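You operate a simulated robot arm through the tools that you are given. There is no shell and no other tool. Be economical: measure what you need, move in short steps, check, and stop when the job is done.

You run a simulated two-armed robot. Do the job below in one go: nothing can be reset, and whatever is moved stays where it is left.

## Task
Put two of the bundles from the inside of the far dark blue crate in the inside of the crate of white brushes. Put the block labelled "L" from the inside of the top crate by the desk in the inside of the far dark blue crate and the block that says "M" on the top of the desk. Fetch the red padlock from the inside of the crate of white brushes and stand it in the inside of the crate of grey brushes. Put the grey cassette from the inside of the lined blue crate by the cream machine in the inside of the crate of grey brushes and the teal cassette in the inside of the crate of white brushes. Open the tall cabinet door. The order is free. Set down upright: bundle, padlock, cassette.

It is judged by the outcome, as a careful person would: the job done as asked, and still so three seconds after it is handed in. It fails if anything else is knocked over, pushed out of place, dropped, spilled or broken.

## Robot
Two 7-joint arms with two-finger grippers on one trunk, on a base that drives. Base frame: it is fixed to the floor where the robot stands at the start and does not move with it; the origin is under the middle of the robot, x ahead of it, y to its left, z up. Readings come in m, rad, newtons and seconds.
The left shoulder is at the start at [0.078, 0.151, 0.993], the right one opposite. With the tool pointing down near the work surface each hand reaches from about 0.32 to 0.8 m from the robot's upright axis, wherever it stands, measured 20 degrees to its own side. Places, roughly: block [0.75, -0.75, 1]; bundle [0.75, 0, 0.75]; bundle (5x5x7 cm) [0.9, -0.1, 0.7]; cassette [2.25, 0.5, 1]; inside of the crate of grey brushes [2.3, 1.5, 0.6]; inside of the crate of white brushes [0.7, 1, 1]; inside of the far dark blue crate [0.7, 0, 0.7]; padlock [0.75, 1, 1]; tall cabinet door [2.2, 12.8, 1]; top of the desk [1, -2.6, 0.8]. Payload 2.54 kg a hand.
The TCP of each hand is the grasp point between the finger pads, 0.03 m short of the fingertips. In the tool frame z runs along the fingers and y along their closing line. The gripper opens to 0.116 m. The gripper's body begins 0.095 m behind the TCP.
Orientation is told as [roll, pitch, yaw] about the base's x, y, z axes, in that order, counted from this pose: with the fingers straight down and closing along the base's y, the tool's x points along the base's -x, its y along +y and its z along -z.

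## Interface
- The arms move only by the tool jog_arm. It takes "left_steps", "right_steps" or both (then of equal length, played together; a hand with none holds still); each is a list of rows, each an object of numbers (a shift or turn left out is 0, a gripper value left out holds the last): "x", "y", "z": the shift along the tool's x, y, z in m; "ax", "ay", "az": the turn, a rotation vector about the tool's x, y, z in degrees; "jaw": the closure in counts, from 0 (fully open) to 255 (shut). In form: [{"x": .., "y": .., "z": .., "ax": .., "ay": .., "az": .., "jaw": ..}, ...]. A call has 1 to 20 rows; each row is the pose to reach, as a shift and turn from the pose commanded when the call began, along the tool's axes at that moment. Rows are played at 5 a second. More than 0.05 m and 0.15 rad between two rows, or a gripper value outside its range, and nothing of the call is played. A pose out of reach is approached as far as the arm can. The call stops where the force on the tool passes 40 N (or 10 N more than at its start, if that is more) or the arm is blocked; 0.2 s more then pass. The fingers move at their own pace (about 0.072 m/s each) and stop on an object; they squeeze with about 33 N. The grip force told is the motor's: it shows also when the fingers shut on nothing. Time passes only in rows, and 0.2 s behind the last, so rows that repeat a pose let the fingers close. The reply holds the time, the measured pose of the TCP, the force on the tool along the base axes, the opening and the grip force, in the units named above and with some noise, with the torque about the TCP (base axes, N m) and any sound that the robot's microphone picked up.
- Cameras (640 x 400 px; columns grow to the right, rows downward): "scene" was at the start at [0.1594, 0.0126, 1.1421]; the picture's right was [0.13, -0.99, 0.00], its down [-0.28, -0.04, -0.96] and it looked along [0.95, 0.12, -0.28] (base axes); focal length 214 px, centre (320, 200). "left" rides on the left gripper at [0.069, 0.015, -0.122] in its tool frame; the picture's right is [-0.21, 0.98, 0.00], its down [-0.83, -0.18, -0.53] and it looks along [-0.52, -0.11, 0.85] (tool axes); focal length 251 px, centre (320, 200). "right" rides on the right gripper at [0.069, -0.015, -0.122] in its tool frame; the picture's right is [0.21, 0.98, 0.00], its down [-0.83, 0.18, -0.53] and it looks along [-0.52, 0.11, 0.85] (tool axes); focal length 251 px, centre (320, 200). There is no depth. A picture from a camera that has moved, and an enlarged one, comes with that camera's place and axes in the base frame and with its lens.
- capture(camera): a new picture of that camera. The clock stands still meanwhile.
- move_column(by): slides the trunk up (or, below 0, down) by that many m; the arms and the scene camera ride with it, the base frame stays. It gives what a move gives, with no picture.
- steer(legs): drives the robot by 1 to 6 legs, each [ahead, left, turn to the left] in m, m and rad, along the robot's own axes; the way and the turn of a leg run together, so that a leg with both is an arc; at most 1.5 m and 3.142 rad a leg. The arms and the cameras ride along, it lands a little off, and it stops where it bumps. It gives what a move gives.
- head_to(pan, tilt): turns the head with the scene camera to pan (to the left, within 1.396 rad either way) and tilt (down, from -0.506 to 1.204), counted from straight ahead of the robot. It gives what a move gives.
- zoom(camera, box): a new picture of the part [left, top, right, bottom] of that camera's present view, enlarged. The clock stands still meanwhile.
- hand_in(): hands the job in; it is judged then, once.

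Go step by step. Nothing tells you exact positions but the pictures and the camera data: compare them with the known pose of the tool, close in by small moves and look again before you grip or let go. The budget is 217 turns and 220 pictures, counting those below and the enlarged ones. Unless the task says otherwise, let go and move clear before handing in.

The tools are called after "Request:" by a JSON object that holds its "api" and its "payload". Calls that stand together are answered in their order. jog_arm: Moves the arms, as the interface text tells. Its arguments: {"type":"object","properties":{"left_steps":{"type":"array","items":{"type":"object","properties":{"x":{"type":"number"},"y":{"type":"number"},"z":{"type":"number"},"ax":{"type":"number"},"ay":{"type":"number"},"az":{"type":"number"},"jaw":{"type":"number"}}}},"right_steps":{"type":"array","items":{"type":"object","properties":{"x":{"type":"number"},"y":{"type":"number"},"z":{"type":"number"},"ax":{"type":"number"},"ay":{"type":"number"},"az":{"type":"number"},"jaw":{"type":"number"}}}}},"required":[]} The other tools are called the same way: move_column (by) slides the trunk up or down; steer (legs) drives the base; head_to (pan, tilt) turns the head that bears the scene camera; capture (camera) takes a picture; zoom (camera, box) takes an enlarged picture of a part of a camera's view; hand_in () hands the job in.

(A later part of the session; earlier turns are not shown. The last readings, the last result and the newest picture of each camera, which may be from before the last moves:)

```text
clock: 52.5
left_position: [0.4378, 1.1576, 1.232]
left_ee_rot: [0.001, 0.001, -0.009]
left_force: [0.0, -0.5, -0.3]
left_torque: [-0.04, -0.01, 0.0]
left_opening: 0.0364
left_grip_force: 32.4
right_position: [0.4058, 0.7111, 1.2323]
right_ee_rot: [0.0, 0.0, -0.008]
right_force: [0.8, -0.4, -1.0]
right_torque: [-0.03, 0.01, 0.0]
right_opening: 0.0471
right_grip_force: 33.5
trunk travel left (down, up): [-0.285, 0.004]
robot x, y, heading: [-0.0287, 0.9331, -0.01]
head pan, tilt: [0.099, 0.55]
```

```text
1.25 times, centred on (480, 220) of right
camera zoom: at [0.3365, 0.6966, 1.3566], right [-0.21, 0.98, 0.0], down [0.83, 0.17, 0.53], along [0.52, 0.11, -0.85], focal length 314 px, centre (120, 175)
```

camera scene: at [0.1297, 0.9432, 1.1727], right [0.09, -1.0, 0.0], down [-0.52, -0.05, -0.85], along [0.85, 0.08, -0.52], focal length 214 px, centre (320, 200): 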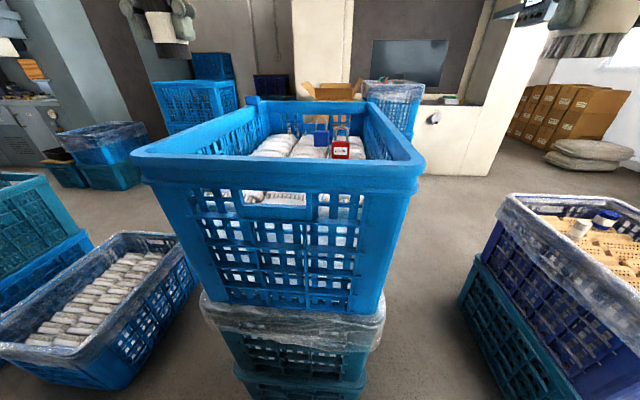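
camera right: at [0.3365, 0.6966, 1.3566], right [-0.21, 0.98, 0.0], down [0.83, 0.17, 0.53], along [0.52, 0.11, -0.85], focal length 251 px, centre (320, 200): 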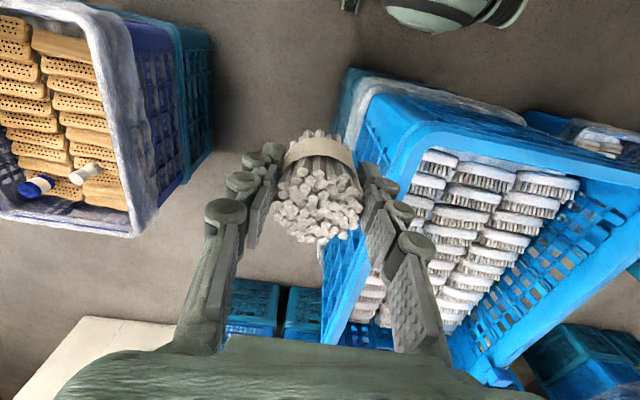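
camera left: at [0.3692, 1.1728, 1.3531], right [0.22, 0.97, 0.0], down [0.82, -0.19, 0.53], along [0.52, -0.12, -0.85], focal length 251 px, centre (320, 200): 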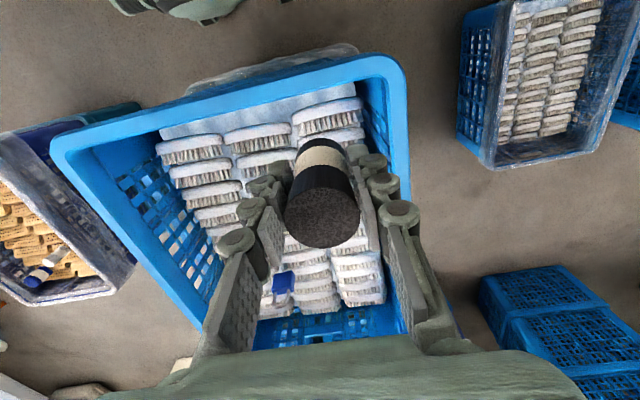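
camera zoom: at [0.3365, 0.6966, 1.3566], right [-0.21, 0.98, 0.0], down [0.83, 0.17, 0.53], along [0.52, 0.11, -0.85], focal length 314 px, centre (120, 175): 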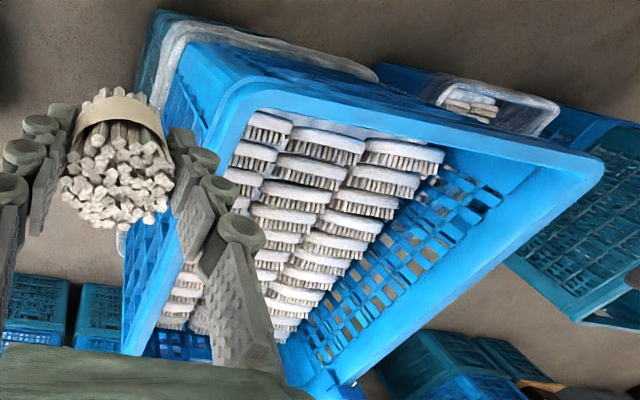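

The brush bed looks even. I'll bring the left hand with the black bundle over a clear spot at about (.56, 1.13) and lower it to just above the surface.

Request:
{"api": "jog_arm", "payload": {"left_steps": [{"x": -0.02, "y": -0.005}, {"x": -0.04, "y": -0.01}, {"x": -0.06, "y": -0.015}, {"x": -0.08, "y": -0.02}, {"x": -0.1, "y": -0.025}, {"x": -0.12, "y": -0.03}, {"x": -0.12, "y": -0.03, "z": 0.02}, {"x": -0.12, "y": -0.03, "z": 0.04}, {"x": -0.12, "y": -0.03, "z": 0.06}, {"x": -0.12, "y": -0.03, "z": 0.08}, {"x": -0.12, "y": -0.03, "z": 0.1}, {"x": -0.12, "y": -0.03, "z": 0.12}, {"x": -0.12, "y": -0.03, "z": 0.14}, {"x": -0.12, "y": -0.03, "z": 0.16}, {"x": -0.12, "y": -0.03, "z": 0.18}, {"x": -0.12, "y": -0.03, "z": 0.2}, {"x": -0.12, "y": -0.03, "z": 0.215}]}}

Request:
{"api": "zoom", "payload": {"camera": "right", "box": [360, 60, 640, 340]}}

Request:
{"api": "capture", "payload": {"camera": "left"}}

Request:
{"api": "zoom", "payload": {"camera": "scene", "box": [120, 60, 440, 260]}}

```text
clock: 56.1
left_position: [0.5577, 1.1242, 1.0174]
left_ee_rot: [-0.002, 0.0, -0.01]
left_force: [0.1, 0.5, -0.8]
left_torque: [-0.01, -0.03, 0.02]
left_opening: 0.0365
left_grip_force: 33.2
right_position: [0.4037, 0.7105, 1.2341]
right_ee_rot: [-0.001, 0.0, -0.009]
right_force: [-0.1, -0.1, -0.6]
right_torque: [0.01, 0.02, 0.0]
right_opening: 0.0474
right_grip_force: 33.1
trunk travel left (down, up): [-0.285, 0.004]
robot x, y, heading: [-0.0292, 0.9361, -0.01]
head pan, tilt: [0.099, 0.55]
```

```text
1.43 times, centred on (500, 200) of right
camera zoom: at [0.3366, 0.6967, 1.3566], right [-0.21, 0.98, 0.0], down [0.83, 0.17, 0.53], along [0.52, 0.11, -0.85], focal length 359 px, centre (63, 200)
```

zoom: 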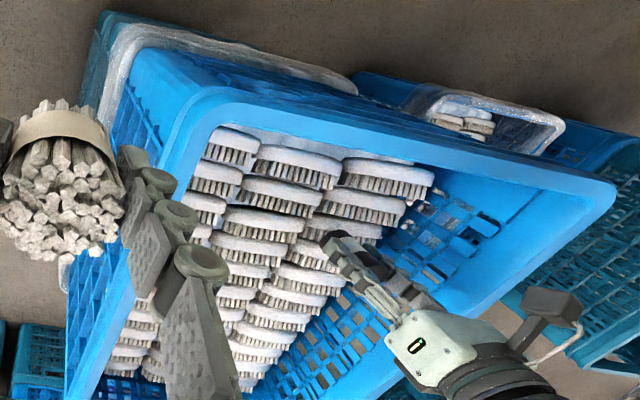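

```text
185 pictures are left
camera left: at [0.4894, 1.1398, 1.1387], right [0.22, 0.97, 0.0], down [0.82, -0.19, 0.53], along [0.52, -0.12, -0.85], focal length 251 px, centre (320, 200)
```

left: 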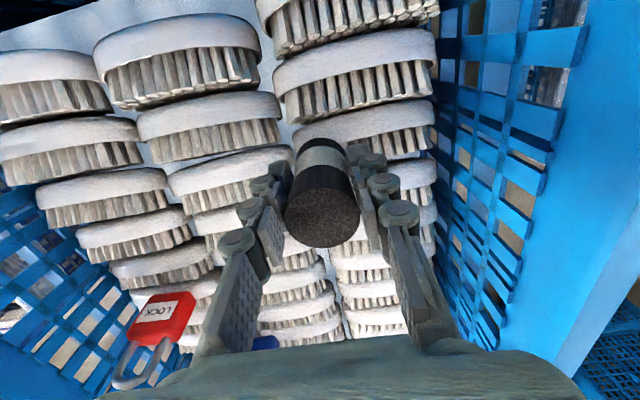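

```text
2.00 times, centred on (280, 160) of scene
camera zoom: at [0.1298, 0.9432, 1.1727], right [0.09, -1.0, 0.0], down [-0.52, -0.05, -0.85], along [0.85, 0.08, -0.52], focal length 429 px, centre (400, 280)
```

zoom: 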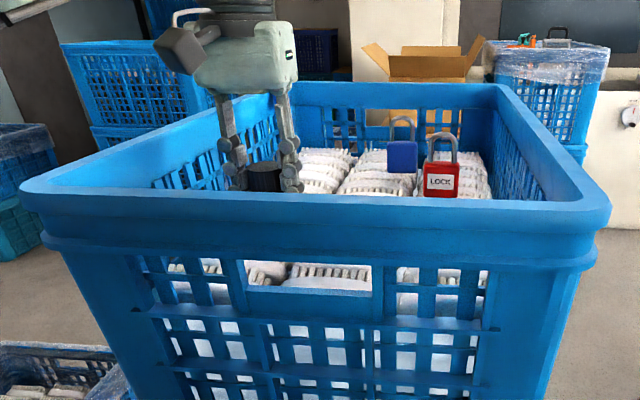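

It hangs just above the brushes. I'll shift it onto the middle of the brush column and creep down, watching the force.

Request:
{"api": "jog_arm", "payload": {"left_steps": [{"y": 0.01}, {"y": 0.02}, {"y": 0.02, "z": 0.004}, {"y": 0.02, "z": 0.008}, {"y": 0.02, "z": 0.012}, {"y": 0.02, "z": 0.016}, {"y": 0.02, "z": 0.02}]}}

Request:
{"api": "jog_arm", "payload": {"left_steps": [{"z": 0.003}, {"z": 0.006}]}}

Request:
{"api": "capture", "payload": {"camera": "left"}}

```text
clock: 57.7
left_position: [0.5562, 1.1441, 0.9992]
left_ee_rot: [0.0, -0.002, -0.01]
left_force: [-2.4, -2.0, 24.9]
left_torque: [-0.09, -0.15, -0.01]
left_opening: 0.0362
left_grip_force: 33.2
right_position: [0.4022, 0.7086, 1.2349]
right_ee_rot: [0.002, -0.003, -0.01]
right_force: [-0.3, 0.6, -0.9]
right_torque: [-0.02, 0.01, 0.0]
right_opening: 0.0474
right_grip_force: 33.2
trunk travel left (down, up): [-0.285, 0.004]
robot x, y, heading: [-0.0275, 0.9333, -0.001]
head pan, tilt: [0.099, 0.55]
```

```text
clock: 58.3
left_position: [0.5565, 1.1449, 0.9986]
left_ee_rot: [-0.005, -0.015, -0.012]
left_force: [-3.6, -0.8, 16.1]
left_torque: [0.24, 0.29, 0.04]
left_opening: 0.0363
left_grip_force: 32.7
right_position: [0.4033, 0.7088, 1.2339]
right_ee_rot: [0.003, -0.001, -0.008]
right_force: [0.0, -0.6, -1.0]
right_torque: [-0.02, 0.01, 0.01]
right_opening: 0.047
right_grip_force: 32.7
trunk travel left (down, up): [-0.285, 0.004]
robot x, y, heading: [-0.0263, 0.9313, -0.01]
head pan, tilt: [0.099, 0.55]
stopped in row 2 (left hand): the force on the tool passed its limit at 42 N (the readings are from after the stop); the commanded pose is now the measured one
```

```text
183 pictures are left
camera left: at [0.4867, 1.1616, 1.1185], right [0.23, 0.97, 0.0], down [0.82, -0.19, 0.55], along [0.53, -0.13, -0.84], focal length 251 px, centre (320, 200)
```

left: 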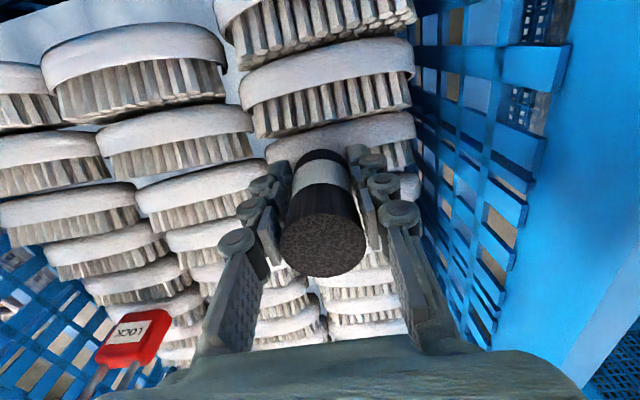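

Contact is made. I'll relax the push by a few mm, open partway and look.

Request:
{"api": "jog_arm", "payload": {"left_steps": [{"z": -0.002, "ay": 0.4}, {"z": -0.003, "ay": 0.8}, {"z": -0.003, "ay": 0.8}, {"z": -0.003, "ay": 0.8, "jaw": 150}, {"z": -0.003, "ay": 0.8, "jaw": 125}, {"z": -0.003, "ay": 0.8, "jaw": 120}, {"z": -0.003, "ay": 0.8, "jaw": 120}]}}

Request:
{"api": "capture", "payload": {"camera": "left"}}

```text
clock: 59.9
left_position: [0.5573, 1.1462, 0.9964]
left_ee_rot: [-0.003, 0.007, -0.011]
left_force: [-0.4, -0.9, -0.4]
left_torque: [-0.01, -0.02, -0.04]
left_opening: 0.0613
left_grip_force: 0.2
right_position: [0.4049, 0.7101, 1.2331]
right_ee_rot: [0.001, 0.0, -0.009]
right_force: [0.2, -0.5, -0.7]
right_torque: [0.01, 0.0, 0.0]
right_opening: 0.0472
right_grip_force: 33.0
trunk travel left (down, up): [-0.285, 0.004]
robot x, y, heading: [-0.0297, 0.9333, -0.01]
head pan, tilt: [0.099, 0.55]
```

```text
182 pictures are left
camera left: at [0.4902, 1.1624, 1.1188], right [0.23, 0.97, 0.0], down [0.83, -0.19, 0.53], along [0.51, -0.12, -0.85], focal length 251 px, centre (320, 200)
```

left: 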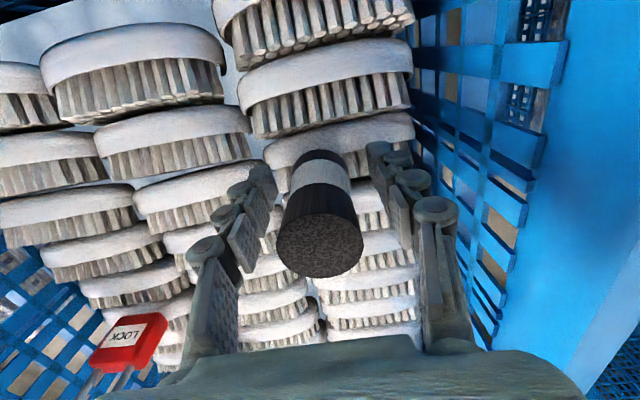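

The bundle stands on its own. I'll retract straight up, then look.

Request:
{"api": "jog_arm", "payload": {"left_steps": [{"z": -0.03}, {"z": -0.06}, {"z": -0.1}, {"z": -0.14}, {"z": -0.18}, {"z": -0.22}]}}

Request:
{"api": "capture", "payload": {"camera": "left"}}

Request:
{"api": "zoom", "payload": {"camera": "scene", "box": [160, 70, 420, 230]}}

```text
clock: 61.3
left_position: [0.5566, 1.1465, 1.2187]
left_ee_rot: [-0.005, 0.002, -0.012]
left_force: [0.1, 0.4, 0.2]
left_torque: [0.01, -0.02, -0.02]
left_opening: 0.0614
left_grip_force: 0.0
right_position: [0.4031, 0.7096, 1.2342]
right_ee_rot: [0.0, -0.003, -0.012]
right_force: [-0.6, 0.5, -0.4]
right_torque: [0.03, -0.04, -0.02]
right_opening: 0.0473
right_grip_force: 33.0
trunk travel left (down, up): [-0.285, 0.004]
robot x, y, heading: [-0.025, 0.938, -0.009]
head pan, tilt: [0.099, 0.55]
```

```text
181 pictures are left
camera left: at [0.488, 1.1627, 1.34], right [0.23, 0.97, 0.0], down [0.83, -0.19, 0.53], along [0.52, -0.12, -0.85], focal length 251 px, centre (320, 200)
```

left: 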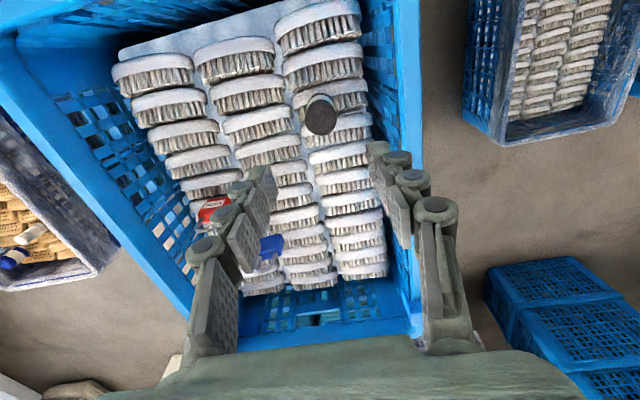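

```text
2.46 times, centred on (290, 150) of scene
camera zoom: at [0.1288, 0.9421, 1.1728], right [0.09, -1.0, 0.0], down [-0.52, -0.05, -0.85], along [0.85, 0.08, -0.52], focal length 528 px, centre (394, 323)
```

zoom: 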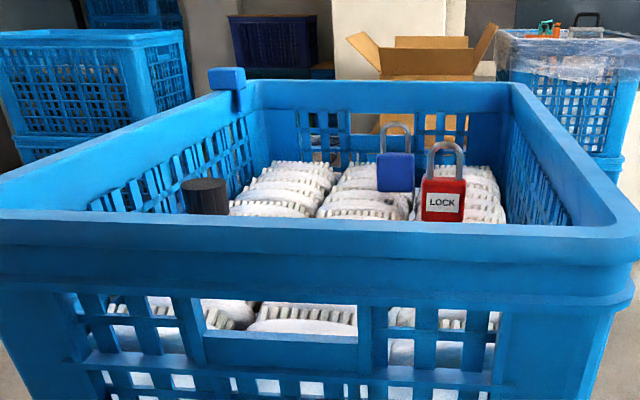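

The black bundle stands upright in the crate. Now I'll bring the white bundle in with the right hand to about (.53,.94), with the left hand drawing back out of the way.

Request:
{"api": "jog_arm", "payload": {"left_steps": [{"x": 0.03, "y": 0.015}, {"x": 0.06, "y": 0.03}, {"x": 0.09, "y": 0.045}, {"x": 0.12, "y": 0.06}, {"x": 0.12, "y": 0.07}, {"x": 0.12, "y": 0.07}, {"x": 0.12, "y": 0.07}, {"x": 0.12, "y": 0.07}, {"x": 0.12, "y": 0.07}, {"x": 0.12, "y": 0.07}, {"x": 0.12, "y": 0.07}, {"x": 0.12, "y": 0.07}, {"x": 0.12, "y": 0.07}], "right_steps": [{"x": -0.01, "y": 0.018}, {"x": -0.02, "y": 0.036}, {"x": -0.03, "y": 0.054}, {"x": -0.04, "y": 0.072}, {"x": -0.05, "y": 0.09}, {"x": -0.06, "y": 0.108}, {"x": -0.07, "y": 0.126}, {"x": -0.08, "y": 0.144}, {"x": -0.09, "y": 0.162}, {"x": -0.1, "y": 0.18}, {"x": -0.11, "y": 0.2}, {"x": -0.12, "y": 0.22}, {"x": -0.126, "y": 0.23}]}}

Request:
{"api": "jog_arm", "payload": {"right_steps": [{"z": 0.02}, {"z": 0.04}, {"z": 0.06}, {"z": 0.08}, {"z": 0.1}, {"z": 0.12}, {"z": 0.14}, {"z": 0.16}, {"z": 0.18}, {"z": 0.195}]}}

Request:
{"api": "capture", "payload": {"camera": "right"}}

```text
clock: 64.1
left_position: [0.4381, 1.2173, 1.2182]
left_ee_rot: [-0.003, 0.005, -0.01]
left_force: [-0.1, 0.9, 0.4]
left_torque: [0.0, 0.02, -0.03]
left_opening: 0.0613
left_grip_force: 0.1
right_position: [0.5349, 0.9399, 1.234]
right_ee_rot: [0.002, -0.002, -0.009]
right_force: [-0.3, 0.1, -0.5]
right_torque: [-0.01, 0.0, 0.0]
right_opening: 0.0474
right_grip_force: 32.3
trunk travel left (down, up): [-0.285, 0.004]
robot x, y, heading: [-0.0257, 0.9363, -0.001]
head pan, tilt: [0.099, 0.55]
```

```text
clock: 66.3
left_position: [0.4393, 1.2171, 1.2199]
left_ee_rot: [-0.004, 0.007, -0.012]
left_force: [-0.8, 0.5, -0.3]
left_torque: [0.0, 0.0, -0.01]
left_opening: 0.0611
left_grip_force: 0.1
right_position: [0.5351, 0.9389, 1.0388]
right_ee_rot: [0.002, -0.002, -0.008]
right_force: [0.1, 0.0, -1.0]
right_torque: [0.01, 0.01, 0.01]
right_opening: 0.0472
right_grip_force: 32.5
trunk travel left (down, up): [-0.285, 0.004]
robot x, y, heading: [-0.0249, 0.9352, -0.009]
head pan, tilt: [0.099, 0.55]
```

```text
179 pictures are left
camera right: at [0.4659, 0.9258, 1.1614], right [-0.21, 0.98, 0.0], down [0.83, 0.17, 0.53], along [0.52, 0.11, -0.84], focal length 251 px, centre (320, 200)
```

right: 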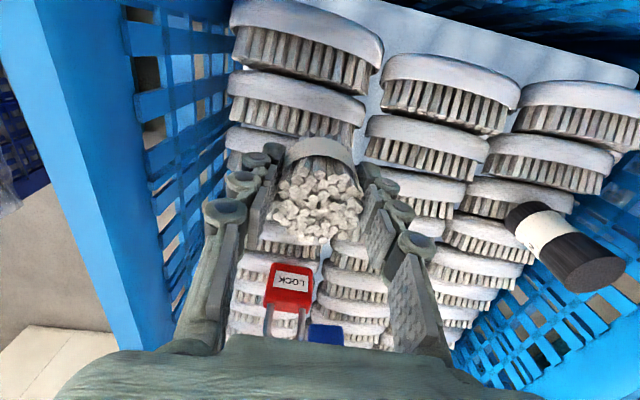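

I'll creep down with the white bundle until it touches.

Request:
{"api": "jog_arm", "payload": {"right_steps": [{"y": -0.004, "z": 0.01}, {"y": -0.007, "z": 0.02}, {"y": -0.007, "z": 0.026}, {"y": -0.007, "z": 0.03}, {"y": -0.007, "z": 0.034}]}}

Request:
{"api": "jog_arm", "payload": {"right_steps": [{"z": 0.002}, {"z": 0.004}]}}

Request:
{"api": "capture", "payload": {"camera": "right"}}

```text
clock: 67.5
left_position: [0.4356, 1.2175, 1.2205]
left_ee_rot: [-0.003, 0.003, -0.011]
left_force: [1.1, -0.2, -0.6]
left_torque: [-0.02, 0.02, -0.01]
left_opening: 0.0615
left_grip_force: 0.1
right_position: [0.5313, 0.932, 1.0085]
right_ee_rot: [0.002, -0.004, -0.01]
right_force: [0.1, -0.7, 26.2]
right_torque: [-0.03, -0.17, -0.02]
right_opening: 0.0476
right_grip_force: 33.1
trunk travel left (down, up): [-0.285, 0.004]
robot x, y, heading: [-0.0256, 0.9326, -0.006]
head pan, tilt: [0.099, 0.55]
```

```text
clock: 68.1
left_position: [0.4356, 1.2174, 1.2201]
left_ee_rot: [-0.003, 0.004, -0.011]
left_force: [-0.7, 0.0, 0.2]
left_torque: [0.02, 0.02, 0.01]
left_opening: 0.0614
left_grip_force: 0.1
right_position: [0.5314, 0.9317, 1.0026]
right_ee_rot: [0.003, -0.005, -0.01]
right_force: [-1.2, 2.4, 25.4]
right_torque: [0.06, -0.12, 0.05]
right_opening: 0.0473
right_grip_force: 33.2
trunk travel left (down, up): [-0.285, 0.004]
robot x, y, heading: [-0.0246, 0.9343, -0.007]
head pan, tilt: [0.099, 0.55]
```

```text
178 pictures are left
camera right: at [0.4622, 0.9182, 1.1255], right [-0.21, 0.98, 0.0], down [0.83, 0.17, 0.54], along [0.53, 0.11, -0.84], focal length 251 px, centre (320, 200)
```

right: 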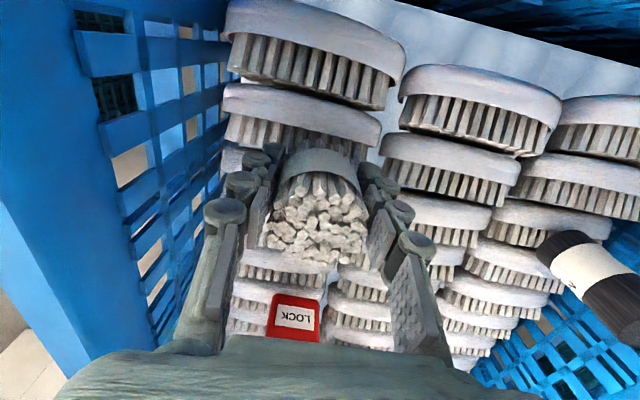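

Firm contact. I'll relax slightly, open partway and check.

Request:
{"api": "jog_arm", "payload": {"right_steps": [{"z": -0.002}, {"z": -0.003}, {"z": -0.003, "jaw": 140}, {"z": -0.003, "jaw": 105}, {"z": -0.003, "jaw": 95}, {"z": -0.003, "jaw": 95}, {"z": -0.003, "jaw": 95}]}}

Request:
{"api": "capture", "payload": {"camera": "right"}}

Request:
{"api": "jog_arm", "payload": {"right_steps": [{"z": -0.02}, {"z": -0.05}, {"z": -0.09}, {"z": -0.13}, {"z": -0.17}, {"z": -0.21}]}}

Request:
{"api": "capture", "payload": {"camera": "right"}}

Request:
{"api": "zoom", "payload": {"camera": "scene", "box": [160, 70, 420, 230]}}

```text
clock: 69.7
left_position: [0.4393, 1.2173, 1.2181]
left_ee_rot: [-0.004, 0.005, -0.012]
left_force: [1.4, -0.2, -0.4]
left_torque: [0.0, -0.02, 0.01]
left_opening: 0.0614
left_grip_force: 0.1
right_position: [0.5336, 0.9319, 1.005]
right_ee_rot: [-0.001, -0.001, -0.008]
right_force: [0.4, 0.5, -0.6]
right_torque: [0.02, 0.0, 0.02]
right_opening: 0.0727
right_grip_force: 0.1
trunk travel left (down, up): [-0.285, 0.004]
robot x, y, heading: [-0.0248, 0.9322, -0.009]
head pan, tilt: [0.099, 0.55]
```

```text
177 pictures are left
camera right: at [0.4643, 0.9182, 1.1271], right [-0.21, 0.98, 0.0], down [0.83, 0.17, 0.53], along [0.52, 0.11, -0.85], focal length 251 px, centre (320, 200)
```

right: 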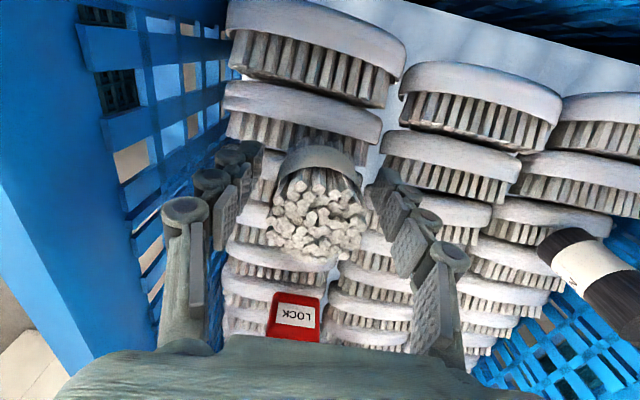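

```text
clock: 71.1
left_position: [0.4382, 1.2178, 1.2196]
left_ee_rot: [-0.005, 0.006, -0.01]
left_force: [-0.1, 0.5, 0.8]
left_torque: [-0.03, -0.02, -0.03]
left_opening: 0.0613
left_grip_force: 0.0
right_position: [0.5286, 0.9329, 1.2131]
right_ee_rot: [0.0, -0.002, -0.009]
right_force: [0.3, 0.2, -0.3]
right_torque: [0.04, 0.01, 0.0]
right_opening: 0.0728
right_grip_force: 0.2
trunk travel left (down, up): [-0.285, 0.004]
robot x, y, heading: [-0.0265, 0.9332, -0.01]
head pan, tilt: [0.099, 0.55]
```

```text
176 pictures are left
camera right: at [0.4604, 0.9194, 1.3353], right [-0.21, 0.98, 0.0], down [0.83, 0.17, 0.54], along [0.52, 0.11, -0.84], focal length 251 px, centre (320, 200)
```

right: 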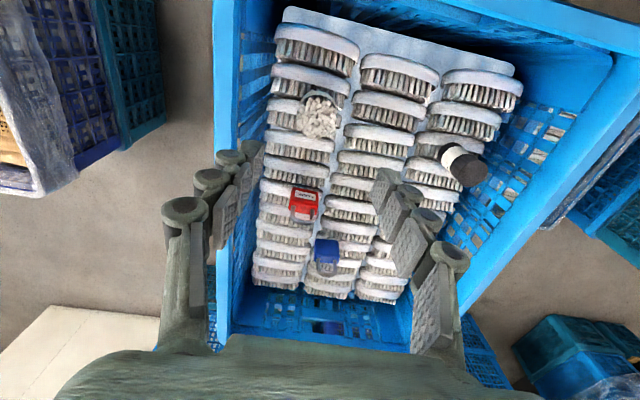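

```text
2.46 times, centred on (290, 150) of scene
camera zoom: at [0.1286, 0.9437, 1.1728], right [0.09, -1.0, 0.0], down [-0.52, -0.05, -0.85], along [0.85, 0.08, -0.52], focal length 528 px, centre (394, 323)
```

zoom: 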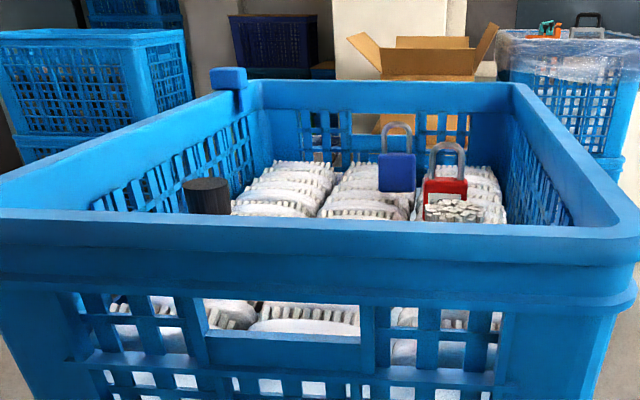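

Both bundles stand upright in the white-brush crate. The red padlock's body is at about (.68,.938,.995) with its width along y; I'll hover the right hand over it, wide open.

Request:
{"api": "jog_arm", "payload": {"right_steps": [{"x": -0.03, "jaw": 0}, {"x": -0.06}, {"x": -0.09, "y": 0.002}, {"x": -0.12, "y": 0.004}, {"x": -0.15, "y": 0.005}, {"x": -0.152, "y": 0.005, "z": 0.03}, {"x": -0.152, "y": 0.005, "z": 0.06}, {"x": -0.152, "y": 0.005, "z": 0.09}, {"x": -0.152, "y": 0.005, "z": 0.09}]}}

Request:
{"api": "capture", "payload": {"camera": "right"}}

Request:
{"api": "zoom", "payload": {"camera": "scene", "box": [160, 70, 420, 230]}}

```text
clock: 73.1
left_position: [0.4387, 1.2155, 1.2195]
left_ee_rot: [-0.004, 0.005, -0.01]
left_force: [-0.4, -0.3, 0.3]
left_torque: [0.0, 0.01, 0.01]
left_opening: 0.0612
left_grip_force: 0.0
right_position: [0.6331, 0.9286, 1.1197]
right_ee_rot: [0.0, -0.001, -0.01]
right_force: [1.0, 0.1, -0.5]
right_torque: [0.01, 0.02, 0.01]
right_opening: 0.1159
right_grip_force: 0.1
right hand out of reach, approached as far as the arm can: row 2, 3, 4, 5, 6, 7, 8, 9
trunk travel left (down, up): [-0.285, 0.004]
robot x, y, heading: [-0.0324, 0.9356, -0.012]
head pan, tilt: [0.099, 0.55]
```

```text
174 pictures are left
camera right: at [0.5629, 0.9157, 1.2433], right [-0.21, 0.98, 0.0], down [0.83, 0.17, 0.53], along [0.52, 0.11, -0.84], focal length 251 px, centre (320, 200)
```

right: 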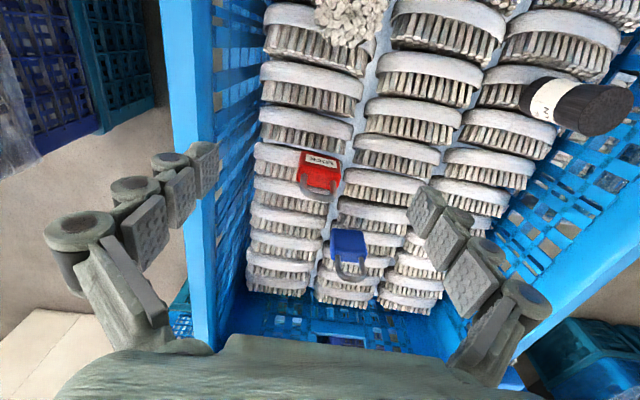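

```text
2.46 times, centred on (290, 150) of scene
camera zoom: at [0.1295, 0.9427, 1.1727], right [0.09, -1.0, 0.0], down [-0.52, -0.05, -0.85], along [0.85, 0.08, -0.52], focal length 528 px, centre (394, 323)
```

zoom: 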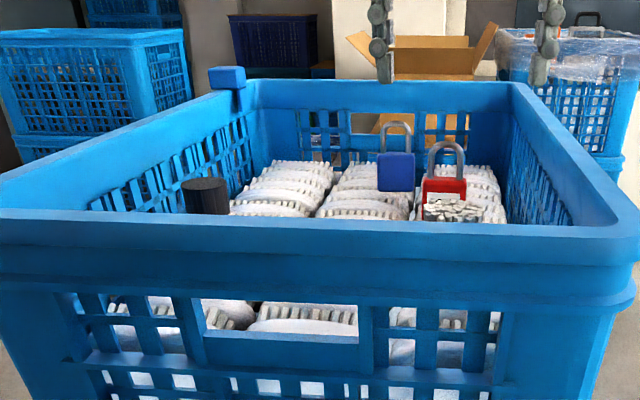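

At this height the padlock is out of reach, so I'll edge the base 8 cm forward and look again.

Request:
{"api": "steer", "payload": {"legs": [[0.08, 0, 0.008]]}}

Request:
{"api": "capture", "payload": {"camera": "right"}}

```text
clock: 74.2
left_position: [0.5174, 1.2198, 1.2184]
left_ee_rot: [-0.002, 0.007, -0.005]
left_force: [0.5, -0.4, -0.3]
left_torque: [-0.01, 0.09, 0.01]
left_opening: 0.0617
left_grip_force: 0.0
right_position: [0.7118, 0.9359, 1.1201]
right_ee_rot: [0.0, -0.002, -0.001]
right_force: [-0.3, -0.1, -0.6]
right_torque: [-0.06, 0.01, 0.01]
right_opening: 0.116
right_grip_force: 0.0
trunk travel left (down, up): [-0.285, 0.004]
robot x, y, heading: [0.0542, 0.936, -0.002]
head pan, tilt: [0.099, 0.55]
```

```text
172 pictures are left
camera right: at [0.6441, 0.9204, 1.2429], right [-0.21, 0.98, 0.0], down [0.83, 0.18, 0.53], along [0.52, 0.11, -0.85], focal length 251 px, centre (320, 200)
```

right: 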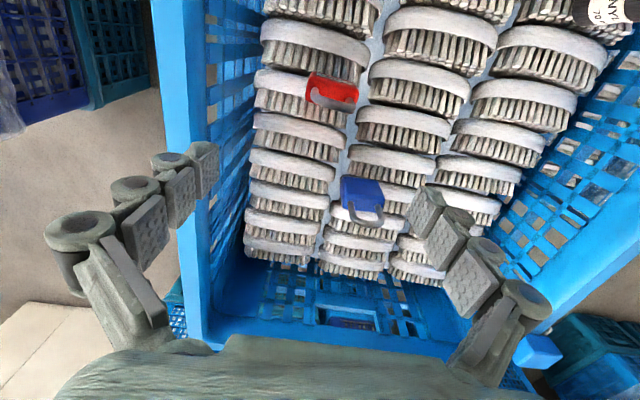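

Now the padlock is at (.677,.938). I'll align, narrow the jaws a bit and descend partway.

Request:
{"api": "jog_arm", "payload": {"right_steps": [{"x": 0.02, "y": 0.002, "jaw": 80}, {"x": 0.035, "y": 0.003, "jaw": 80}, {"x": 0.035, "y": 0.003, "z": 0.02}, {"x": 0.035, "y": 0.003, "z": 0.04}, {"x": 0.035, "y": 0.003, "z": 0.05}]}}

Request:
{"api": "capture", "payload": {"camera": "right"}}

Request:
{"api": "zoom", "payload": {"camera": "scene", "box": [220, 80, 420, 240]}}

```text
clock: 75.4
left_position: [0.5182, 1.2205, 1.2199]
left_ee_rot: [-0.003, 0.005, -0.003]
left_force: [0.3, -0.2, 0.3]
left_torque: [0.01, -0.04, 0.01]
left_opening: 0.0616
left_grip_force: 0.0
right_position: [0.6762, 0.9371, 1.0707]
right_ee_rot: [0.002, -0.002, -0.002]
right_force: [-0.2, -0.1, 0.4]
right_torque: [-0.02, 0.0, 0.01]
right_opening: 0.0796
right_grip_force: 0.0
trunk travel left (down, up): [-0.285, 0.004]
robot x, y, heading: [0.0535, 0.9374, 0.001]
head pan, tilt: [0.099, 0.55]
```

```text
171 pictures are left
camera right: at [0.6082, 0.9232, 1.1936], right [-0.21, 0.98, 0.0], down [0.83, 0.18, 0.54], along [0.52, 0.11, -0.84], focal length 251 px, centre (320, 200)
```

right: 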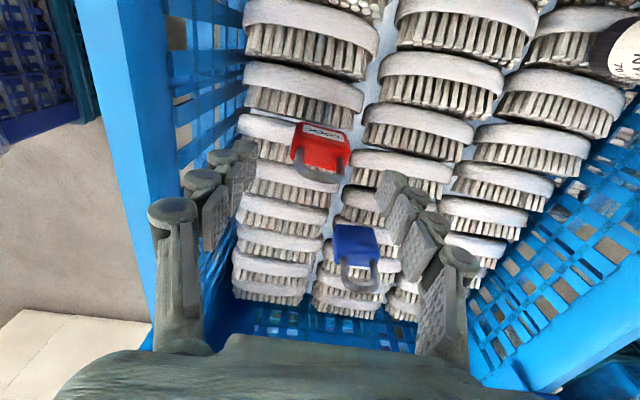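

```text
2.50 times, centred on (320, 160) of scene
camera zoom: at [0.2099, 0.9438, 1.1727], right [0.1, -1.0, 0.0], down [-0.52, -0.05, -0.85], along [0.85, 0.08, -0.52], focal length 536 px, centre (320, 300)
```

zoom: 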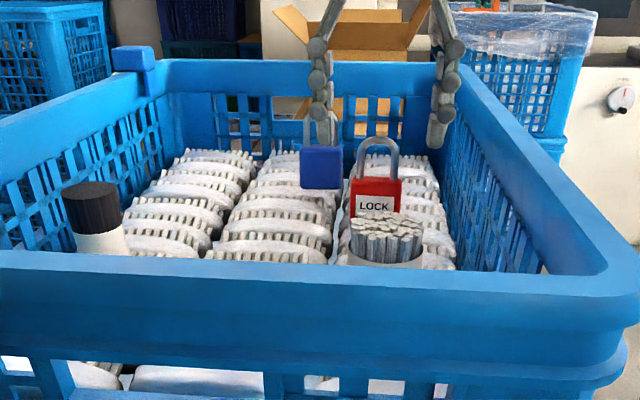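

Alignment is good. Descend, grip, and start a slow lift.

Request:
{"api": "jog_arm", "payload": {"right_steps": [{"z": 0.02}, {"z": 0.04}, {"z": 0.06}, {"z": 0.071}, {"z": 0.071, "jaw": 255}, {"z": 0.071, "jaw": 255}, {"z": 0.071, "jaw": 255}, {"z": 0.071, "jaw": 255}, {"z": 0.071, "jaw": 255}, {"z": 0.069, "jaw": 255}, {"z": 0.066, "jaw": 255}, {"z": 0.062, "jaw": 255}, {"z": 0.057, "jaw": 255}, {"z": 0.05, "jaw": 255}, {"z": 0.042, "jaw": 255}, {"z": 0.034, "jaw": 255}]}}

Request:
{"api": "capture", "payload": {"camera": "right"}}

Request:
{"api": "zoom", "payload": {"camera": "scene", "box": [220, 80, 420, 240]}}

```text
clock: 78.8
left_position: [0.5178, 1.2214, 1.2186]
left_ee_rot: [-0.002, 0.004, -0.003]
left_force: [-0.1, 0.0, 0.7]
left_torque: [0.01, -0.04, -0.01]
left_opening: 0.0613
left_grip_force: 0.1
right_position: [0.678, 0.9383, 1.0364]
right_ee_rot: [0.002, 0.001, -0.003]
right_force: [-0.6, 0.3, -0.6]
right_torque: [0.04, 0.04, -0.05]
right_opening: 0.045
right_grip_force: 33.4
trunk travel left (down, up): [-0.285, 0.004]
robot x, y, heading: [0.0528, 0.93, 0.003]
head pan, tilt: [0.099, 0.55]
```

```text
169 pictures are left
camera right: at [0.6077, 0.9239, 1.1589], right [-0.21, 0.98, 0.0], down [0.83, 0.18, 0.53], along [0.52, 0.11, -0.85], focal length 251 px, centre (320, 200)
```

right: 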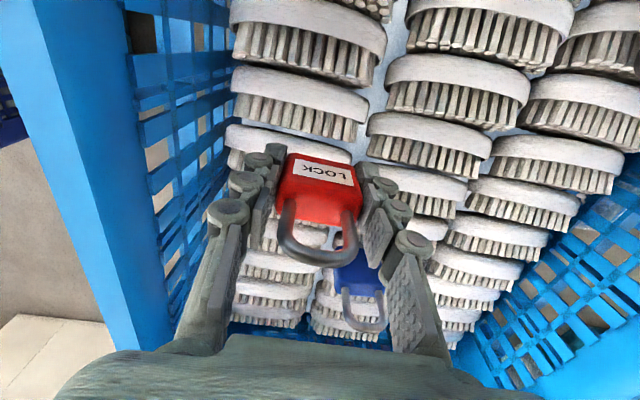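

```text
2.50 times, centred on (320, 160) of scene
camera zoom: at [0.2098, 0.9439, 1.1727], right [0.1, -1.0, 0.0], down [-0.52, -0.05, -0.85], along [0.85, 0.08, -0.52], focal length 536 px, centre (320, 300)
```

zoom: 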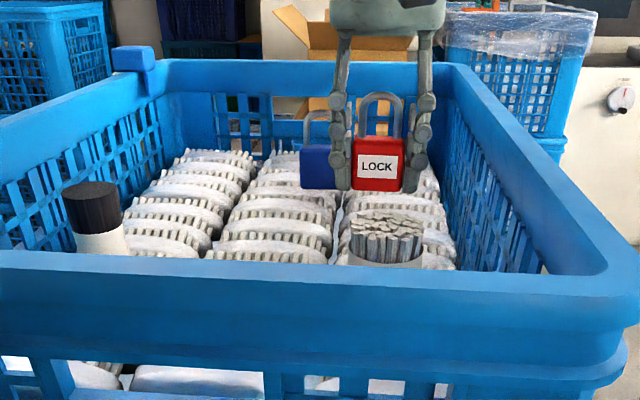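

The padlock is held (45 mm). I'll lift it slowly clear of the crate and tuck it back near the robot.

Request:
{"api": "jog_arm", "payload": {"right_steps": [{"z": -0.008}, {"z": -0.018}, {"z": -0.03}, {"z": -0.043}, {"z": -0.058}, {"z": -0.073}, {"z": -0.088}, {"z": -0.103}, {"z": -0.118}, {"z": -0.133}, {"z": -0.148}, {"z": -0.163, "x": 0.01}, {"z": -0.178, "x": 0.03}, {"z": -0.19, "x": 0.05}, {"z": -0.195, "x": 0.075}, {"z": -0.195, "x": 0.1}, {"z": -0.195, "x": 0.125}, {"z": -0.195, "x": 0.15}, {"z": -0.195, "x": 0.17}, {"z": -0.195, "x": 0.18}]}}

Request:
{"api": "steer", "payload": {"legs": [[-0.15, 0, 0], [0, -0.9, 0], [0, -0.9, 0]]}}

Request:
{"api": "head_to", "payload": {"pan": 0, "tilt": 0.6}}

Request:
{"api": "capture", "payload": {"camera": "scene"}}

Request:
{"api": "capture", "payload": {"camera": "left"}}

Request:
{"api": "capture", "payload": {"camera": "right"}}

```text
clock: 83.0
left_position: [0.5169, 1.2202, 1.2187]
left_ee_rot: [-0.003, 0.005, -0.003]
left_force: [0.3, 0.3, -0.5]
left_torque: [0.01, -0.03, -0.04]
left_opening: 0.0614
left_grip_force: 0.1
right_position: [0.496, 0.9375, 1.2308]
right_ee_rot: [0.001, -0.001, -0.001]
right_force: [-0.1, -0.6, 0.3]
right_torque: [-0.03, 0.03, -0.03]
right_opening: 0.0449
right_grip_force: 33.4
right hand out of reach, approached as far as the arm can: row 11, 12
trunk travel left (down, up): [-0.285, 0.004]
robot x, y, heading: [0.0601, 0.9335, -0.002]
head pan, tilt: [0.099, 0.55]
```

```text
clock: 101.5
left_position: [0.3725, -0.5696, 1.219]
left_ee_rot: [-0.004, 0.006, -0.005]
left_force: [0.0, -0.9, -1.1]
left_torque: [0.0, 0.04, 0.0]
left_opening: 0.0613
left_grip_force: 0.0
right_position: [0.3521, -0.8519, 1.2297]
right_ee_rot: [0.0, 0.0, -0.004]
right_force: [-0.9, 0.3, -0.1]
right_torque: [-0.02, 0.03, 0.0]
right_opening: 0.0447
right_grip_force: 32.6
trunk travel left (down, up): [-0.285, 0.004]
robot x, y, heading: [-0.0917, -0.8554, -0.007]
head pan, tilt: [0.099, 0.55]
```

```text
clock: 102.1
left_position: [0.3736, -0.5698, 1.2179]
left_ee_rot: [-0.003, 0.005, -0.007]
left_force: [0.8, 0.5, 0.9]
left_torque: [0.0, -0.03, 0.03]
left_opening: 0.0614
left_grip_force: 0.1
right_position: [0.3522, -0.852, 1.2296]
right_ee_rot: [0.0, 0.001, -0.004]
right_force: [0.3, 0.3, -0.7]
right_torque: [0.02, -0.03, 0.03]
right_opening: 0.0447
right_grip_force: 33.1
trunk travel left (down, up): [-0.285, 0.004]
robot x, y, heading: [-0.0919, -0.8531, -0.004]
head pan, tilt: [0.0, 0.6]
```

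```text
167 pictures are left
camera scene: at [0.063, -0.8541, 1.1682], right [0.0, -1.0, 0.0], down [-0.56, 0.0, -0.83], along [0.83, 0.0, -0.56], focal length 214 px, centre (320, 200)
```

scene: 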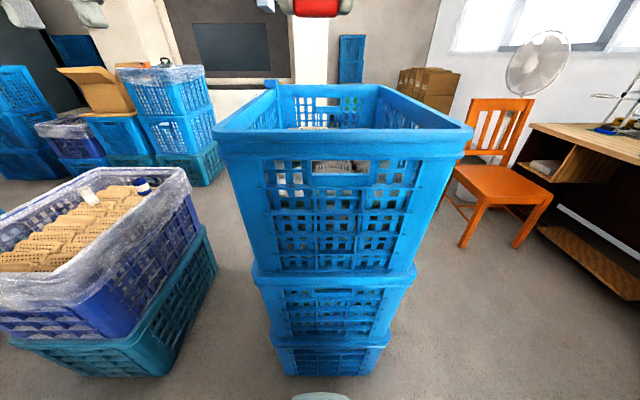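

```text
166 pictures are left
camera left: at [0.3035, -0.5536, 1.3408], right [0.22, 0.98, 0.0], down [0.83, -0.18, 0.53], along [0.52, -0.12, -0.85], focal length 251 px, centre (320, 200)
```

left: 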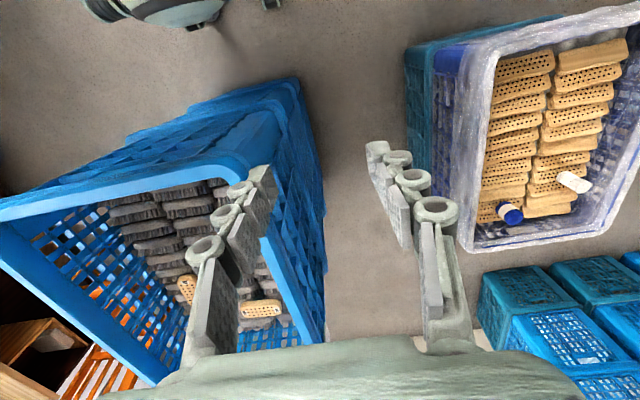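

```text
165 pictures are left
camera right: at [0.2826, -0.866, 1.3535], right [-0.21, 0.98, 0.0], down [0.83, 0.18, 0.53], along [0.52, 0.11, -0.85], focal length 251 px, centre (320, 200)
```

right: 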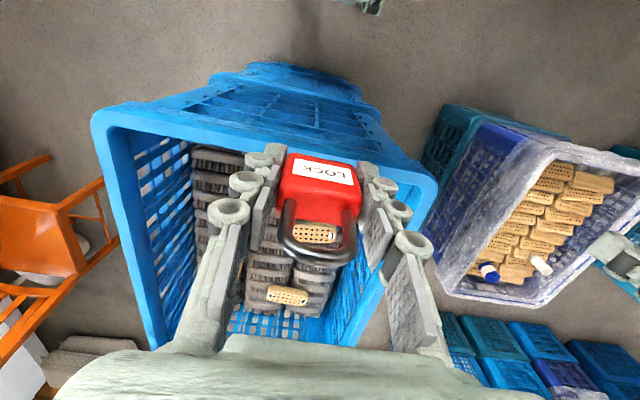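

The right crate holds two perforated wooden blocks at its far end. I'll zoom in to look for the letters.

Request:
{"api": "zoom", "payload": {"camera": "right", "box": [240, 200, 360, 320]}}

Request:
{"api": "zoom", "payload": {"camera": "left", "box": [150, 240, 310, 340]}}

Request:
{"api": "zoom", "payload": {"camera": "scene", "box": [220, 70, 480, 200]}}

```text
3.33 times, centred on (300, 260) of right
camera zoom: at [0.2826, -0.866, 1.3535], right [-0.21, 0.98, 0.0], down [0.83, 0.18, 0.53], along [0.52, 0.11, -0.85], focal length 838 px, centre (387, 0)
```

zoom: 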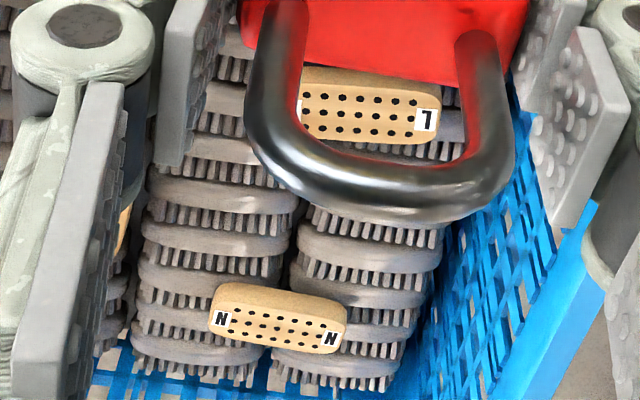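

```text
4.00 times, centred on (230, 290) of left
camera zoom: at [0.3035, -0.5536, 1.3408], right [0.22, 0.98, 0.0], down [0.83, -0.18, 0.53], along [0.52, -0.12, -0.85], focal length 1006 px, centre (680, -160)
```

zoom: 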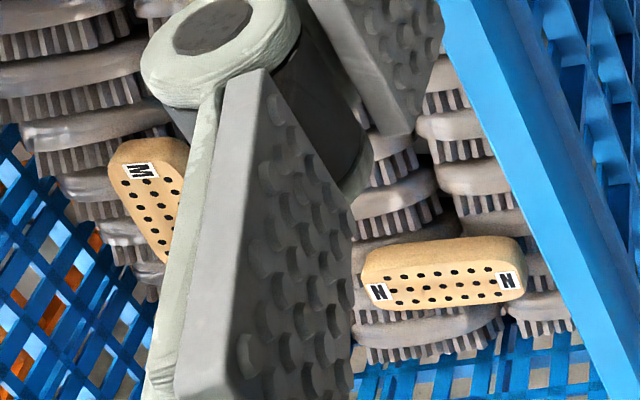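

```text
2.46 times, centred on (350, 135) of scene
camera zoom: at [0.063, -0.8541, 1.1682], right [0.0, -1.0, 0.0], down [-0.56, 0.0, -0.83], along [0.83, 0.0, -0.56], focal length 528 px, centre (246, 360)
```

zoom: 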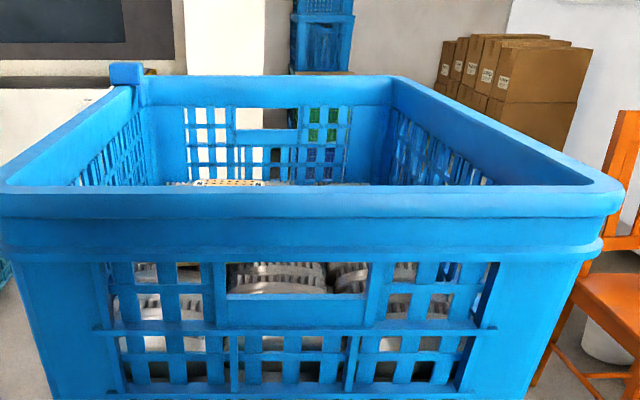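

Three blocks: L (~(.61,-.81)), N at the far end, and M hidden by the left finger (~(.71,-.97)). I'll shift right and forward so the left hand can reach them, then look.

Request:
{"api": "steer", "payload": {"legs": [[0, -0.2, 0], [0.11, 0, 0]]}}

Request:
{"api": "capture", "payload": {"camera": "left"}}

Request:
{"api": "capture", "payload": {"camera": "scene"}}

```text
clock: 105.4
left_position: [0.4796, -0.7658, 1.2184]
left_ee_rot: [-0.003, 0.008, -0.005]
left_force: [-0.1, -0.5, -0.2]
left_torque: [0.05, 0.05, 0.0]
left_opening: 0.0616
left_grip_force: 0.0
right_position: [0.4592, -1.0484, 1.2302]
right_ee_rot: [0.0, 0.0, -0.003]
right_force: [1.4, 0.3, -0.1]
right_torque: [0.02, 0.05, -0.01]
right_opening: 0.0449
right_grip_force: 32.9
trunk travel left (down, up): [-0.285, 0.004]
robot x, y, heading: [0.0131, -1.0535, -0.006]
head pan, tilt: [0.0, 0.6]
```

```text
161 pictures are left
camera left: at [0.4113, -0.7501, 1.3404], right [0.22, 0.98, -0.01], down [0.83, -0.18, 0.53], along [0.52, -0.12, -0.85], focal length 251 px, centre (320, 200)
```

left: 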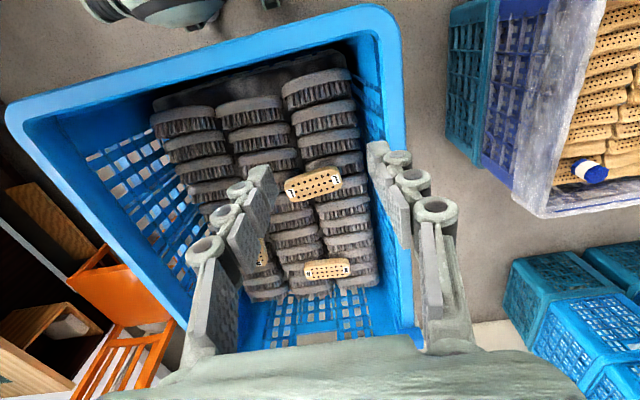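

```text
160 pictures are left
camera scene: at [0.1706, -1.0507, 1.168], right [0.0, -1.0, 0.0], down [-0.57, 0.0, -0.82], along [0.82, 0.0, -0.57], focal length 214 px, centre (320, 200)
```

scene: 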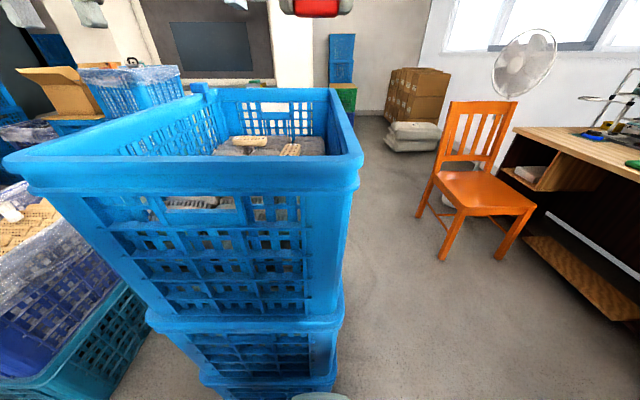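

L is at about (.615,-.81,.95), long side along y. I'll turn the left gripper 90° (camera toward -y) and hover over it.

Request:
{"api": "jog_arm", "payload": {"left_steps": [{"x": -0.011, "y": -0.004, "az": -7.5, "jaw": 0}, {"x": -0.022, "y": -0.008, "az": -15}, {"x": -0.033, "y": -0.011, "az": -22.5}, {"x": -0.044, "y": -0.015, "az": -30}, {"x": -0.055, "y": -0.018, "az": -37.5}, {"x": -0.066, "y": -0.022, "az": -45}, {"x": -0.077, "y": -0.026, "az": -52.5}, {"x": -0.088, "y": -0.03, "az": -60}, {"x": -0.1, "y": -0.033, "az": -67.5}, {"x": -0.11, "y": -0.037, "az": -75}, {"x": -0.12, "y": -0.04, "az": -82.5}, {"x": -0.135, "y": -0.044, "az": -90}, {"x": -0.135, "y": -0.044, "az": -90, "z": 0.04}, {"x": -0.135, "y": -0.044, "az": -90, "z": 0.08}, {"x": -0.135, "y": -0.044, "az": -90, "z": 0.11}, {"x": -0.135, "y": -0.044, "az": -90, "z": 0.11}]}}

Request:
{"api": "capture", "payload": {"camera": "left"}}

Request:
{"api": "capture", "payload": {"camera": "right"}}

```text
clock: 108.8
left_position: [0.6141, -0.811, 1.1059]
left_ee_rot: [0.004, 0.002, 1.565]
left_force: [-0.5, 0.5, 0.3]
left_torque: [-0.04, -0.01, -0.02]
left_opening: 0.1164
left_grip_force: 0.0
right_position: [0.4578, -1.0486, 1.2308]
right_ee_rot: [0.0, -0.001, -0.003]
right_force: [0.2, 0.2, -0.4]
right_torque: [-0.04, 0.0, -0.01]
right_opening: 0.0448
right_grip_force: 33.1
trunk travel left (down, up): [-0.285, 0.004]
robot x, y, heading: [0.0174, -1.0525, -0.001]
head pan, tilt: [0.0, 0.6]
```

```text
159 pictures are left
camera left: at [0.5993, -0.8796, 1.2269], right [-0.98, 0.22, 0.0], down [0.19, 0.83, 0.53], along [0.11, 0.52, -0.85], focal length 251 px, centre (320, 200)
```

left: 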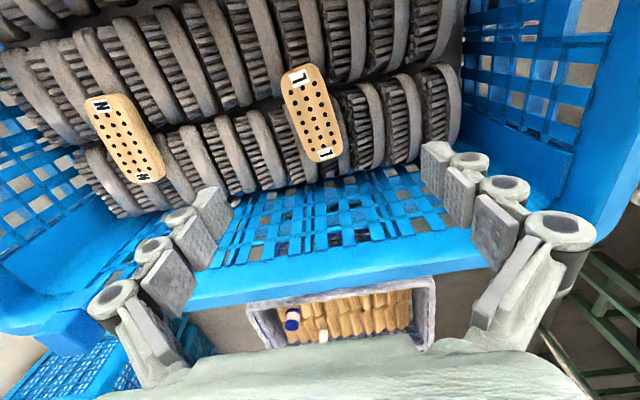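

```text
158 pictures are left
camera right: at [0.3894, -1.0629, 1.3536], right [-0.21, 0.98, 0.0], down [0.83, 0.18, 0.53], along [0.52, 0.11, -0.85], focal length 251 px, centre (320, 200)
```

right: 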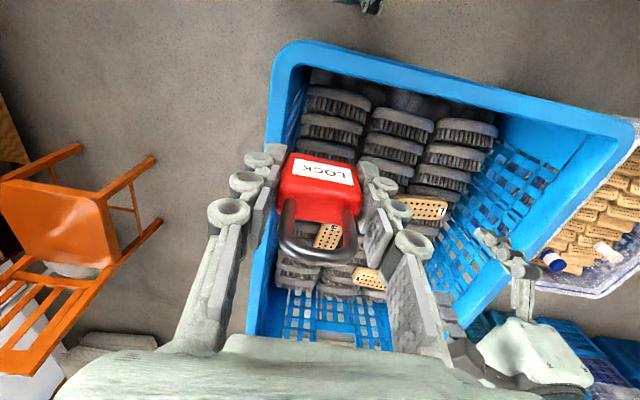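

Coming closer over the L block for a precise height estimate.

Request:
{"api": "jog_arm", "payload": {"left_steps": [{"y": -0.006, "z": 0.03}, {"y": -0.006, "z": 0.06}, {"y": -0.006, "z": 0.09}, {"y": -0.006, "z": 0.11}]}}

Request:
{"api": "capture", "payload": {"camera": "left"}}

```text
clock: 109.8
left_position: [0.6179, -0.8107, 0.9981]
left_ee_rot: [0.004, 0.003, 1.566]
left_force: [0.7, -0.4, 0.1]
left_torque: [-0.02, 0.0, 0.03]
left_opening: 0.116
left_grip_force: 0.1
right_position: [0.4581, -1.0493, 1.2305]
right_ee_rot: [-0.001, -0.001, -0.004]
right_force: [-0.3, -0.4, -1.0]
right_torque: [0.0, 0.0, 0.03]
right_opening: 0.0448
right_grip_force: 33.5
trunk travel left (down, up): [-0.285, 0.004]
robot x, y, heading: [0.0158, -1.0512, -0.0]
head pan, tilt: [0.0, 0.6]
```

```text
157 pictures are left
camera left: at [0.6042, -0.8809, 1.1212], right [-0.98, 0.22, 0.0], down [0.19, 0.83, 0.53], along [0.11, 0.52, -0.85], focal length 251 px, centre (320, 200)
```

left: 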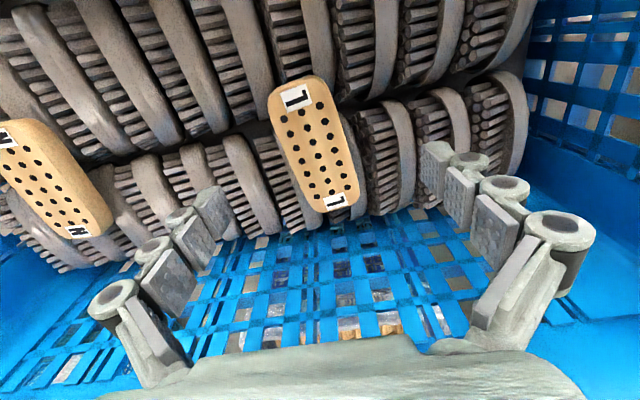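

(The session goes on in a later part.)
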